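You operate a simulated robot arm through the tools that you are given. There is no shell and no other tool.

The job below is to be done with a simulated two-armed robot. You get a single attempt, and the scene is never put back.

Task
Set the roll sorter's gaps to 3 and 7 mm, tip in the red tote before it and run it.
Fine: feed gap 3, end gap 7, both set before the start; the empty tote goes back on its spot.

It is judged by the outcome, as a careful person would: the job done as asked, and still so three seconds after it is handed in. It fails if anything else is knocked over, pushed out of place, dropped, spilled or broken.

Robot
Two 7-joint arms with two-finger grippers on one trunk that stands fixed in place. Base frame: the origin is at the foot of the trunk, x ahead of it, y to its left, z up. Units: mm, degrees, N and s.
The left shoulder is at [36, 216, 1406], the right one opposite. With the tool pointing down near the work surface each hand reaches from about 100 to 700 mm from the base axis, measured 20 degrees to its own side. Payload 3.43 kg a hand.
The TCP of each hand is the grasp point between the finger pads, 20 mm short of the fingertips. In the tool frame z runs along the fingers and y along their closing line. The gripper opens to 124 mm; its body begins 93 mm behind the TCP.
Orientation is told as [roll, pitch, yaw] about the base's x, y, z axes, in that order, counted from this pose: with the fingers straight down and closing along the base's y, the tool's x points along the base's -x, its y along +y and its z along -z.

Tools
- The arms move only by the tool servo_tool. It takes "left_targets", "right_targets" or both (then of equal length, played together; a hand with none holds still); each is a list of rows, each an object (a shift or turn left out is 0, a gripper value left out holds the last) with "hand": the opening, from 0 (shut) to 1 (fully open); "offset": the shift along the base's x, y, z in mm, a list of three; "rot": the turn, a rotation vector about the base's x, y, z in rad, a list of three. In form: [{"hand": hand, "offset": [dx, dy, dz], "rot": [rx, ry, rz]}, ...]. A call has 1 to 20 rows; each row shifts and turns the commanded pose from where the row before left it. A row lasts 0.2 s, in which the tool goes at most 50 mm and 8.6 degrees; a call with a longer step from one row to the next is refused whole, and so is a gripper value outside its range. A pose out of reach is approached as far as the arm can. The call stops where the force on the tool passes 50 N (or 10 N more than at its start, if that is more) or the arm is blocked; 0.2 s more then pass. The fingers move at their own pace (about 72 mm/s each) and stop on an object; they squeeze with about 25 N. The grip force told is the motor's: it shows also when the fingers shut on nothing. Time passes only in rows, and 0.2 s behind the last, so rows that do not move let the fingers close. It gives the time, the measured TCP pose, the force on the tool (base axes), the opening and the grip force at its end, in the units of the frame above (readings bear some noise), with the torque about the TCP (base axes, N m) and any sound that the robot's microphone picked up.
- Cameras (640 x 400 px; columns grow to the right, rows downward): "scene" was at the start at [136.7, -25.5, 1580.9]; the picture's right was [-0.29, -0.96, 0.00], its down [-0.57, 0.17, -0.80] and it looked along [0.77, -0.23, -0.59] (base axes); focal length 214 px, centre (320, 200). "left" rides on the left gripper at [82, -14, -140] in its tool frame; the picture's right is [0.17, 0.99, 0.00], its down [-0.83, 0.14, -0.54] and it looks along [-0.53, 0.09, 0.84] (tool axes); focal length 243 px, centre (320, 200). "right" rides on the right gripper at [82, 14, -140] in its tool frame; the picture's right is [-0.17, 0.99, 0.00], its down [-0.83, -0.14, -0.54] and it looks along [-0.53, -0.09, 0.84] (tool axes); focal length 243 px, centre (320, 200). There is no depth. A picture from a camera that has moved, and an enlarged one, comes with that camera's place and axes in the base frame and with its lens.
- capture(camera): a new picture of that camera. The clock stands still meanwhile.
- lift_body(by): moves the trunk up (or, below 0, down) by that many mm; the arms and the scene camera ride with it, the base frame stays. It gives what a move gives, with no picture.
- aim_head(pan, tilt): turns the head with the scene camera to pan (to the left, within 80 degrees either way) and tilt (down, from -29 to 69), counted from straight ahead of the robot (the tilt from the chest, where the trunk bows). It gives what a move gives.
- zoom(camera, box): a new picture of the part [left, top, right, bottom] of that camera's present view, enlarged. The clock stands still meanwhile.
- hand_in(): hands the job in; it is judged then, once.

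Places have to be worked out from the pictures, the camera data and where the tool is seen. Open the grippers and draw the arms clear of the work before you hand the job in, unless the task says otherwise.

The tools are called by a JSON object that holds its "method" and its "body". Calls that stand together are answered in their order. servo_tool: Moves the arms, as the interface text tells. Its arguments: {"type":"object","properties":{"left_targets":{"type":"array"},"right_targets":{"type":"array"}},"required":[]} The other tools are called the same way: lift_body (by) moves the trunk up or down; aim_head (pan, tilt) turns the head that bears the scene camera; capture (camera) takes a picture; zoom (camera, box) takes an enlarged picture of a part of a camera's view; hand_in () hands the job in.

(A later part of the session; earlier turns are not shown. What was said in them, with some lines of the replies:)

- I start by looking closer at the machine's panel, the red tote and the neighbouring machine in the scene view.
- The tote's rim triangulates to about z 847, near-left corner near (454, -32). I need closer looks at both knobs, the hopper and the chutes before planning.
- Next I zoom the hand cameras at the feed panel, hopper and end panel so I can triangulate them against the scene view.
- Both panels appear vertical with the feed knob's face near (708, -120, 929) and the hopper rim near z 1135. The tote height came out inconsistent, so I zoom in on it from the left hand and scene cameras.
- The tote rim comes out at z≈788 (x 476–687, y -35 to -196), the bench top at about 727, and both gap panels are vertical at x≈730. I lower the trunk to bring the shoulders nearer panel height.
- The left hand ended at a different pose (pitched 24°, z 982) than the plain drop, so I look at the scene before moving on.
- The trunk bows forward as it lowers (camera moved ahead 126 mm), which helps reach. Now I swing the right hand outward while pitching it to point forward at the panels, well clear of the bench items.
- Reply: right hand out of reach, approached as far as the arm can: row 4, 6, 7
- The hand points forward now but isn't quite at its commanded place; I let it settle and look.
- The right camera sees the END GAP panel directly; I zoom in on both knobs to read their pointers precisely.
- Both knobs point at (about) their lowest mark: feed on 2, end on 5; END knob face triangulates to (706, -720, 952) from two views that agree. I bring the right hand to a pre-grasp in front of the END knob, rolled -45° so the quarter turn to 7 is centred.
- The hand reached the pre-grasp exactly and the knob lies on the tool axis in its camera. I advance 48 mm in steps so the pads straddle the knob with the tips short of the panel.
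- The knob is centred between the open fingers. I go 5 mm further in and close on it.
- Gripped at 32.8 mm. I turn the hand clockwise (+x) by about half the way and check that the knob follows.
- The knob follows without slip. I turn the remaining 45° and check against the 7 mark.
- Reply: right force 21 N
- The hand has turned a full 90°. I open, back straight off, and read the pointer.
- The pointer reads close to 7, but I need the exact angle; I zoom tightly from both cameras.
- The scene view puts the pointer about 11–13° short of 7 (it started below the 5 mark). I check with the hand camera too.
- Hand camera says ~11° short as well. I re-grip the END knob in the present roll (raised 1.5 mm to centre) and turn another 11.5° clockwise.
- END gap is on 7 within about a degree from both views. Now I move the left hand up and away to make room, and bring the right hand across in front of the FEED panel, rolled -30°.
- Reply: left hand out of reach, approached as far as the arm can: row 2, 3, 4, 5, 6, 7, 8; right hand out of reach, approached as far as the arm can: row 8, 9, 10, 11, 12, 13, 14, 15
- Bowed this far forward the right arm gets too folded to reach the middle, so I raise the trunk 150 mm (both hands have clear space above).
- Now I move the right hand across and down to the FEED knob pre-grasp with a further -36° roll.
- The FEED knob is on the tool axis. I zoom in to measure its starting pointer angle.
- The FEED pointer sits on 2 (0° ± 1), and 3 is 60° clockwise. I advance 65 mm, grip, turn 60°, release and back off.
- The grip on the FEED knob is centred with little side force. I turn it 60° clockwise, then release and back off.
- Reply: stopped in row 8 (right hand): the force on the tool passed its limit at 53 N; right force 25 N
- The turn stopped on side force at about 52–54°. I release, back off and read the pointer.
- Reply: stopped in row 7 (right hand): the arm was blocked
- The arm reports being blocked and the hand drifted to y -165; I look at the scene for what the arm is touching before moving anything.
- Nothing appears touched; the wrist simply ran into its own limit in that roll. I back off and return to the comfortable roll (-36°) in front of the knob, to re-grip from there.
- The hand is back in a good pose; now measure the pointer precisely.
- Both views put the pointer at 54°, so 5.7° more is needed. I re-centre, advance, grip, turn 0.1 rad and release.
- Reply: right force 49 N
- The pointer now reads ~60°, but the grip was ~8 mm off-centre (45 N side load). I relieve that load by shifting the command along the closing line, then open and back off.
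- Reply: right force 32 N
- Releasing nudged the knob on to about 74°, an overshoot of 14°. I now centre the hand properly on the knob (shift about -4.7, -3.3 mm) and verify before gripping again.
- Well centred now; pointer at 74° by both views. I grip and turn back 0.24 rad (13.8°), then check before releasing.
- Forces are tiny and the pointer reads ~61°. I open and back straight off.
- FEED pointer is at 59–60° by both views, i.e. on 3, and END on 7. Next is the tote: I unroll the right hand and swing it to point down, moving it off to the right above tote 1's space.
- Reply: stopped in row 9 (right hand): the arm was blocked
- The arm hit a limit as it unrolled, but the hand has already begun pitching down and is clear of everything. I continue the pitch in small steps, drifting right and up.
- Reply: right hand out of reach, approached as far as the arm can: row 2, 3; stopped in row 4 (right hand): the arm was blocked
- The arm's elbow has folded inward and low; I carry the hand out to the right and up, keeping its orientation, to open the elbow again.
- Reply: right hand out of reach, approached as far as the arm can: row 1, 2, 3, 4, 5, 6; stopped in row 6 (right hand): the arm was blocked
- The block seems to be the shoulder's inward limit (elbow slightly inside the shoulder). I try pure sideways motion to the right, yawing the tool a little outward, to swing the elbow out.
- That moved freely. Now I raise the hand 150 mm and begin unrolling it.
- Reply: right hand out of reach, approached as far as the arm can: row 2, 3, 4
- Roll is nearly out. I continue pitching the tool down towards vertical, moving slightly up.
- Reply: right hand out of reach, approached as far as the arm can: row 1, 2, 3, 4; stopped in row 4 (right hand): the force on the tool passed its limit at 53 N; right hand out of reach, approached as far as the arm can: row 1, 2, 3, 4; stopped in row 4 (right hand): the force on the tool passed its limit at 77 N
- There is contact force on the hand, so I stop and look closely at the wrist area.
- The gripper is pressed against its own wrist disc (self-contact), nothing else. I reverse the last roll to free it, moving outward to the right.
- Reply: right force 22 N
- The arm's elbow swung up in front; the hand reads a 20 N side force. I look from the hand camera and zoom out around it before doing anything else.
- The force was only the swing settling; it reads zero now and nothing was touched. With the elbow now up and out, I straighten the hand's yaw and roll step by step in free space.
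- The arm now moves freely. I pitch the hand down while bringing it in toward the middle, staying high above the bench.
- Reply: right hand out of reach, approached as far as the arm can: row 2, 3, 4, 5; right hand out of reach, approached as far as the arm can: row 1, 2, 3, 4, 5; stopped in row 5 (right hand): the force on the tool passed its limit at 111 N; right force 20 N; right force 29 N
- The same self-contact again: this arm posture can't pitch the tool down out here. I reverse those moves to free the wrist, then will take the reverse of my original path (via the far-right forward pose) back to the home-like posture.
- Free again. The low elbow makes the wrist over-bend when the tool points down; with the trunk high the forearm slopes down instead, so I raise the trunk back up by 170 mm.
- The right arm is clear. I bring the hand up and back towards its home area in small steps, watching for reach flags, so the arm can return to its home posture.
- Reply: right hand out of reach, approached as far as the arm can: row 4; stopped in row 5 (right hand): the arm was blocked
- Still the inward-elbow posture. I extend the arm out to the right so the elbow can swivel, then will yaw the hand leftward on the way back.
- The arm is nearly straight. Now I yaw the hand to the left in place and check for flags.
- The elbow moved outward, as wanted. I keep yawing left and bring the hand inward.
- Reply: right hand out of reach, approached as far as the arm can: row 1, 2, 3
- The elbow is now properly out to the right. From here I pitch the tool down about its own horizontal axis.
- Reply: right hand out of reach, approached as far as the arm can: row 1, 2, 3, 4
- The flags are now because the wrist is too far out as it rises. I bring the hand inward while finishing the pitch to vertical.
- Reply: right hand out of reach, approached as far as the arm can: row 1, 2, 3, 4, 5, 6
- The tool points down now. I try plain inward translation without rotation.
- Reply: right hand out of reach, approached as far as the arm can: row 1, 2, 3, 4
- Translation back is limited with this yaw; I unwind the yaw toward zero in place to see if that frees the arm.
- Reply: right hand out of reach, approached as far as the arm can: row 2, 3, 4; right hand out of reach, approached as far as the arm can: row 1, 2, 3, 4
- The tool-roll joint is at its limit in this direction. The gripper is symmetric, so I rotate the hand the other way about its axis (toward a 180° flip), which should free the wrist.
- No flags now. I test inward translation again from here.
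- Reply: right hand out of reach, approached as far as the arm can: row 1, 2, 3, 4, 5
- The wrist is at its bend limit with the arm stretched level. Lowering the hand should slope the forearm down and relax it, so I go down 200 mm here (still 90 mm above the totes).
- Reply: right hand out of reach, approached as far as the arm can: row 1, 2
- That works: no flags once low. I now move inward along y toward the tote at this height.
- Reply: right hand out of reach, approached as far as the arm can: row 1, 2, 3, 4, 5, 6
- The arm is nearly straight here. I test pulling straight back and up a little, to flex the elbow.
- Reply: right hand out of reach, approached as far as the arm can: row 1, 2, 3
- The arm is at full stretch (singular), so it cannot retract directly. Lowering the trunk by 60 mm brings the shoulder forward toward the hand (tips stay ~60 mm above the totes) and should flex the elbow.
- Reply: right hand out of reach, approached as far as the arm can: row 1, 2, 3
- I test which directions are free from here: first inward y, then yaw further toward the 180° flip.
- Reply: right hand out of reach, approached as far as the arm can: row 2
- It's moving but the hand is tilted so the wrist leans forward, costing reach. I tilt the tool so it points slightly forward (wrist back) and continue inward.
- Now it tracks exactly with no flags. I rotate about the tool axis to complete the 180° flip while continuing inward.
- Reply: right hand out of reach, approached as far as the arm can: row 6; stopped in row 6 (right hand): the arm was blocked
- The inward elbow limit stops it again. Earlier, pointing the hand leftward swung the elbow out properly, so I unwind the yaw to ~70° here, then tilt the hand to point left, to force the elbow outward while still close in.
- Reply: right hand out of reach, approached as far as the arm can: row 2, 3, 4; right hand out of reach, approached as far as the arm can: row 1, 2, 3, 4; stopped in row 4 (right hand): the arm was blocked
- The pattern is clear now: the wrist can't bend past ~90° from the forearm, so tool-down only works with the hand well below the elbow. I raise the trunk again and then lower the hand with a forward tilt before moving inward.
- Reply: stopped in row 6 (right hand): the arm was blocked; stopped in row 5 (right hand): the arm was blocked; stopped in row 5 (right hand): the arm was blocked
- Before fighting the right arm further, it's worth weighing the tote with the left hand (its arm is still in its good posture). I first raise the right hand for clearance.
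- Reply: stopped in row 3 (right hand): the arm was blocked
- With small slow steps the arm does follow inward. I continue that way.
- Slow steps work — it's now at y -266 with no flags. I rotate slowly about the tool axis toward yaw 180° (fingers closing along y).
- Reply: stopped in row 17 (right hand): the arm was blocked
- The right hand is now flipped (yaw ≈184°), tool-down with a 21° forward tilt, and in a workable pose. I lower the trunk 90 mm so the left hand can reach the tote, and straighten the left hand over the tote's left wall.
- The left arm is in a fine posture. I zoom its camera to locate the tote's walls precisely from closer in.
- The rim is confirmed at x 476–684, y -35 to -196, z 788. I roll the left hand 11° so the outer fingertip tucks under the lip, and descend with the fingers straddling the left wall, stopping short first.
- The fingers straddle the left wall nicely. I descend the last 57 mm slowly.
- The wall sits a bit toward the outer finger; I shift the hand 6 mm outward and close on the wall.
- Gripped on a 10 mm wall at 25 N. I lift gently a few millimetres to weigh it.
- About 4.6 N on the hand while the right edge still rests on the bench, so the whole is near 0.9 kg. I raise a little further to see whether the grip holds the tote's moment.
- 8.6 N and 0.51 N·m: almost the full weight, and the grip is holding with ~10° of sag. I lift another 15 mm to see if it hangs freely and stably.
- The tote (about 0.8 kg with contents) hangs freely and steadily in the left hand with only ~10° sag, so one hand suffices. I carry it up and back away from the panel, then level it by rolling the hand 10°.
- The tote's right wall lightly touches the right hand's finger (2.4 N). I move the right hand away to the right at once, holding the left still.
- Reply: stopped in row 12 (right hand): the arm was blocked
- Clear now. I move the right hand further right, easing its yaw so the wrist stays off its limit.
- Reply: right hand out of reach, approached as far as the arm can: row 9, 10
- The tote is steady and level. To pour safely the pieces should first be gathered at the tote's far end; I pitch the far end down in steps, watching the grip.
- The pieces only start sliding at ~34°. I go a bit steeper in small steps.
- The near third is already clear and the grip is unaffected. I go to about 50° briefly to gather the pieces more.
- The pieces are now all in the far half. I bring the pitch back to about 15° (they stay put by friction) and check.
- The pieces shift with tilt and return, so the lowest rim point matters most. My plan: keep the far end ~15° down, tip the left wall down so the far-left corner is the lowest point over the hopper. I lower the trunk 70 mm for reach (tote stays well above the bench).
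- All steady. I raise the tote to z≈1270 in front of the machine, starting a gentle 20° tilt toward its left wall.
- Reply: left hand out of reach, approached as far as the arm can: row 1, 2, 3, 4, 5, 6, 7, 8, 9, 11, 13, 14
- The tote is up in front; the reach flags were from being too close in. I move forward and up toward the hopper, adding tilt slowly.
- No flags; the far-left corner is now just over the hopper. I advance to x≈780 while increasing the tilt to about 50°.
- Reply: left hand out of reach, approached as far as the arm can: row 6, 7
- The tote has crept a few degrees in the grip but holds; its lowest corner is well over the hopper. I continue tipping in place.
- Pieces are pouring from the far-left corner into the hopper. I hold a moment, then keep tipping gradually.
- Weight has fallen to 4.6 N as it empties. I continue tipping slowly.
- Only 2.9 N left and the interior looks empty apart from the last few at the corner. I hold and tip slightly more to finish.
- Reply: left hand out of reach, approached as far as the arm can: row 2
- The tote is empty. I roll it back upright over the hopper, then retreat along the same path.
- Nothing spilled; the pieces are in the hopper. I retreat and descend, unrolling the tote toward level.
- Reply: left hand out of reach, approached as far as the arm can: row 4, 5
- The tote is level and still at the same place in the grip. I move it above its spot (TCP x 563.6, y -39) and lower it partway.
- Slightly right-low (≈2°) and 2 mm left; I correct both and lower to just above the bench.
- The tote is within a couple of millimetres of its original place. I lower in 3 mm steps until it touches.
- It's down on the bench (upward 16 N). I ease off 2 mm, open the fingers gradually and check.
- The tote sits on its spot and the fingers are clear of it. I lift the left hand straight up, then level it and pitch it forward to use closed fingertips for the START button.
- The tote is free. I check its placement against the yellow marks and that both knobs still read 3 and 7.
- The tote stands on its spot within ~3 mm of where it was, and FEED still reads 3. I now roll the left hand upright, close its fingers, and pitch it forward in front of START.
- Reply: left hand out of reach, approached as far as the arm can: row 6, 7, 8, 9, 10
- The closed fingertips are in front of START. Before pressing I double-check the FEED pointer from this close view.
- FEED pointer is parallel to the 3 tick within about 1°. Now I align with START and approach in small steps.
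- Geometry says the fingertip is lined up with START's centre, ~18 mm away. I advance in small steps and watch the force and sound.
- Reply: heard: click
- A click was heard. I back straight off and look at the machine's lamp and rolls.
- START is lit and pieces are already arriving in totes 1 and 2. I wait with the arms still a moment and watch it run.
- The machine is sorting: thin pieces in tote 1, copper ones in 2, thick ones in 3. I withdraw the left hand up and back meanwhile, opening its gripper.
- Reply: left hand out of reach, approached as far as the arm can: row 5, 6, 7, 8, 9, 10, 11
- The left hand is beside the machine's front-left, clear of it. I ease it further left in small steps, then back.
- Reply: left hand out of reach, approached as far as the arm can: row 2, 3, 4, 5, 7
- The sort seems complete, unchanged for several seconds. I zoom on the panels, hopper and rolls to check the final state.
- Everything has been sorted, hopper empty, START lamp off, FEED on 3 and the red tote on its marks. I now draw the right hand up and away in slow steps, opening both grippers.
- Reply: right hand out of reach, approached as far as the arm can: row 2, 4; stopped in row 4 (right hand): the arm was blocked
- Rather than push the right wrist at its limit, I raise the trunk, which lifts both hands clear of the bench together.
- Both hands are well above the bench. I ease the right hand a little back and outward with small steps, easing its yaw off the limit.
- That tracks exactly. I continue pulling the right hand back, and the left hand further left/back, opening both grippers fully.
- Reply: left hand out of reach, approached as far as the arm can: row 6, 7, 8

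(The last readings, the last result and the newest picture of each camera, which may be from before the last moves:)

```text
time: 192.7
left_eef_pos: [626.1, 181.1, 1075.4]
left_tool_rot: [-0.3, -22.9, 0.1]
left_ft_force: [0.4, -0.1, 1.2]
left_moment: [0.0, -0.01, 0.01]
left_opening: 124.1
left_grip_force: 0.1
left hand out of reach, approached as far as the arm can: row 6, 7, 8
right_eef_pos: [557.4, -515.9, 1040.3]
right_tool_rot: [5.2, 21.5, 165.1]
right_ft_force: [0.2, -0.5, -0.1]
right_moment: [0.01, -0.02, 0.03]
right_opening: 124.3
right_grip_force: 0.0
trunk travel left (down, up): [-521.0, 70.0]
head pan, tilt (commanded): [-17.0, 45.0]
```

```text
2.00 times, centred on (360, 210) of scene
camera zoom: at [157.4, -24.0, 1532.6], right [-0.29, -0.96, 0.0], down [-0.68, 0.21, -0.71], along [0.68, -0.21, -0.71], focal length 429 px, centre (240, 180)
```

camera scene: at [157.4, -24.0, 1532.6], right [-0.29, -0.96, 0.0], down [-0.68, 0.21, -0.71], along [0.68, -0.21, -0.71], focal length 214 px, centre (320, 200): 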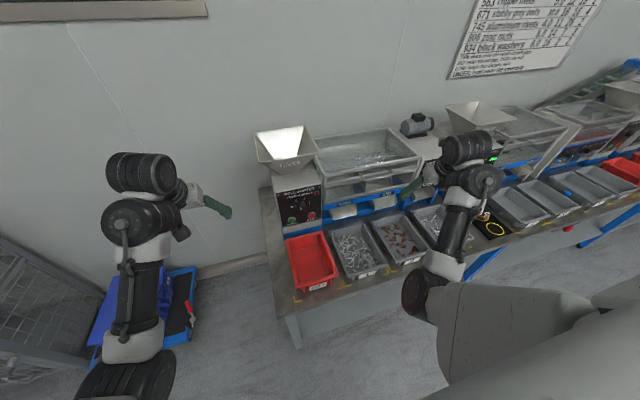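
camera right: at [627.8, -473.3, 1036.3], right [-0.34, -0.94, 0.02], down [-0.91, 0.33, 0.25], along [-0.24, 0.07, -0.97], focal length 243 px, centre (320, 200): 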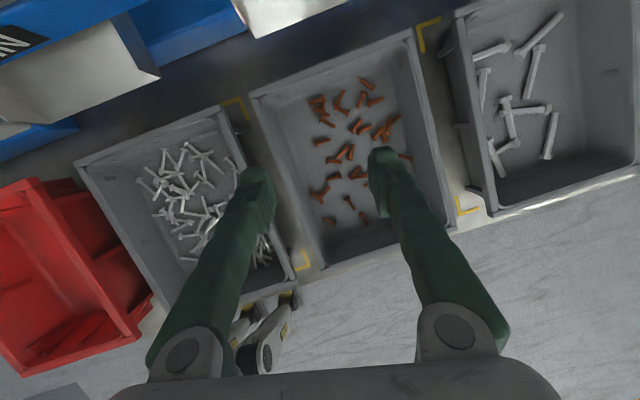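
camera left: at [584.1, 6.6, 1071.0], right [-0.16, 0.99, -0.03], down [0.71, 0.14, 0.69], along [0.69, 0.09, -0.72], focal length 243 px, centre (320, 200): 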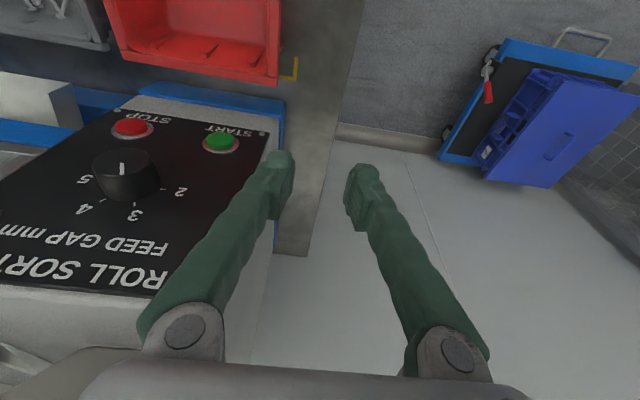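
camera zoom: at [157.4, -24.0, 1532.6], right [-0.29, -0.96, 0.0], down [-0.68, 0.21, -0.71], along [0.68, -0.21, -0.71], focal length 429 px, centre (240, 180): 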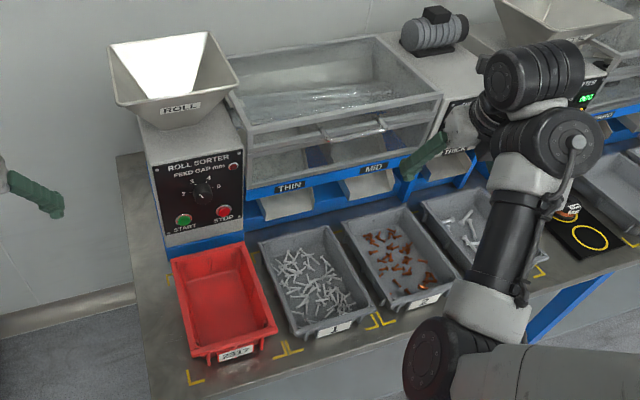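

Both grippers are open and clear. A last look into the hopper and at the END panel and spools before handing in.

{"method": "zoom", "body": {"camera": "scene", "box": [245, 115, 335, 185]}}

{"method": "zoom", "body": {"camera": "scene", "box": [400, 110, 560, 250]}}

{"method": "capture", "body": {"camera": "left"}}

{"method": "capture", "body": {"camera": "right"}}

```text
5.71 times, centred on (290, 150) of scene
camera zoom: at [157.4, -24.0, 1532.6], right [-0.29, -0.96, 0.0], down [-0.68, 0.21, -0.71], along [0.68, -0.21, -0.71], focal length 1226 px, centre (491, 486)
```

zoom: 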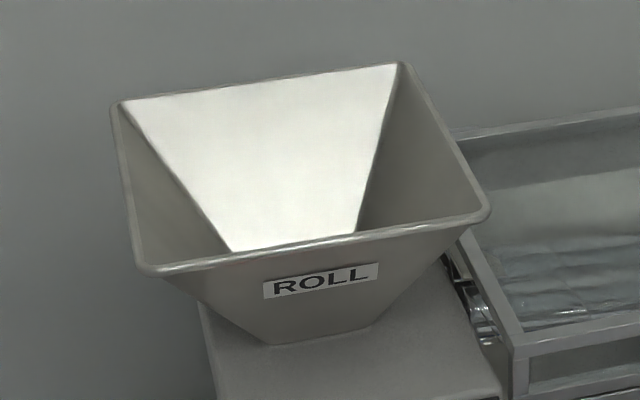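

```text
2.86 times, centred on (480, 180) of scene
camera zoom: at [157.4, -24.0, 1532.6], right [-0.29, -0.96, 0.0], down [-0.68, 0.21, -0.71], along [0.68, -0.21, -0.71], focal length 613 px, centre (-137, 257)
```

zoom: 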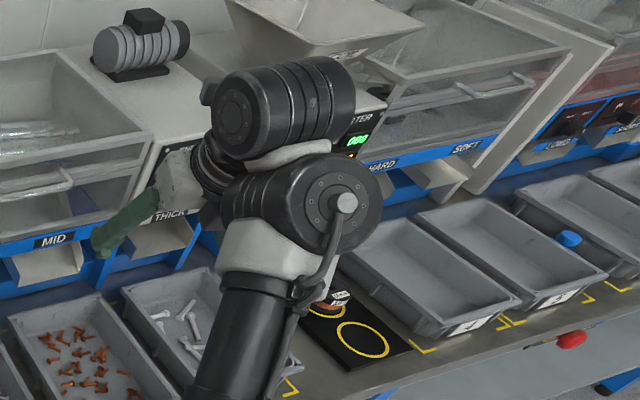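

```text
taken
camera left: at [497.1, 167.4, 1171.2], right [-0.15, 0.99, -0.07], down [0.56, 0.14, 0.82], along [0.82, 0.09, -0.57], focal length 243 px, centre (320, 200)
```

left: 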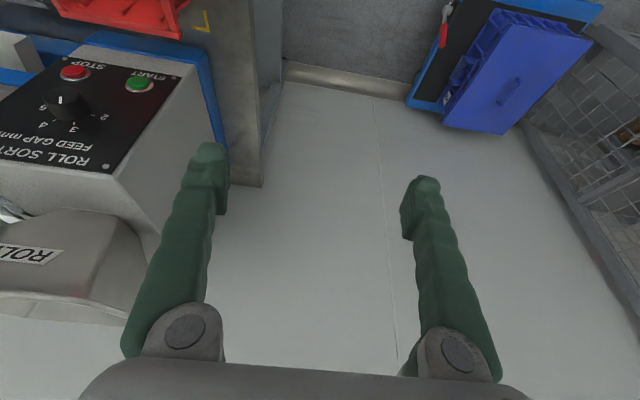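

```text
taken
camera right: at [581.9, -521.9, 1201.7], right [-0.43, -0.9, 0.02], down [-0.89, 0.43, 0.18], along [-0.17, 0.06, -0.98], focal length 243 px, centre (320, 200)
```

right: 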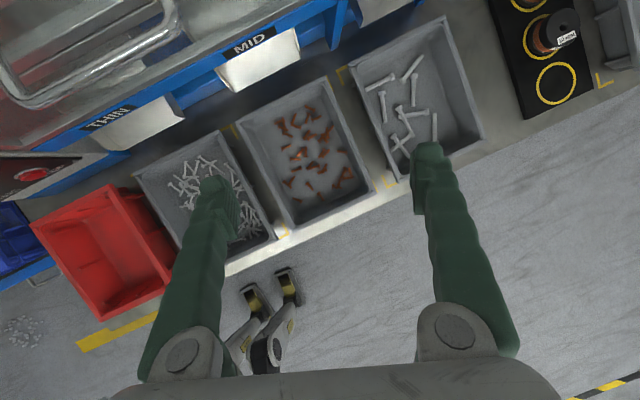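

The job is finished: gaps at 3 and 7, everything sorted into totes 1–3, the empty red tote on its spot, and both open hands clear. I hand it in.

{"method": "hand_in", "body": {}}

```text
The job is handed in.
```

I set the roll sorter's feed gap to 3 and its end gap to 7 before starting it. I tipped the red tote into the hopper and ran the machine, then handed the job in.

- **Gaps:** both pointers sat within about 1° of their marks when I checked them in the camera views. I checked the feed knob again just before pressing START; the end knob was hidden behind the right arm by then, and I saw nothing touch it.
- **Tipping:** the tote emptied fully, and I saw no pieces spilled around the hopper or on the bench.
- **Run:** START clicked and lit. The pieces came out as thin in tote 1, copper-coloured in tote 2 and thick in tote 3. The START lamp went out, and nothing more arrived over the next several seconds. I could not see the very bottom of the hopper from above, but no pieces were visible in it.
- **Tote:** the empty red tote is back inside its yellow marks, within 3–4 mm of where it stood.
- **Arms:** both grippers are open and clear of the work.

While I was lifting the tote, it lightly touched one of the right hand's fingers (about 2.4 N). I moved that hand away at once and nothing shifted.
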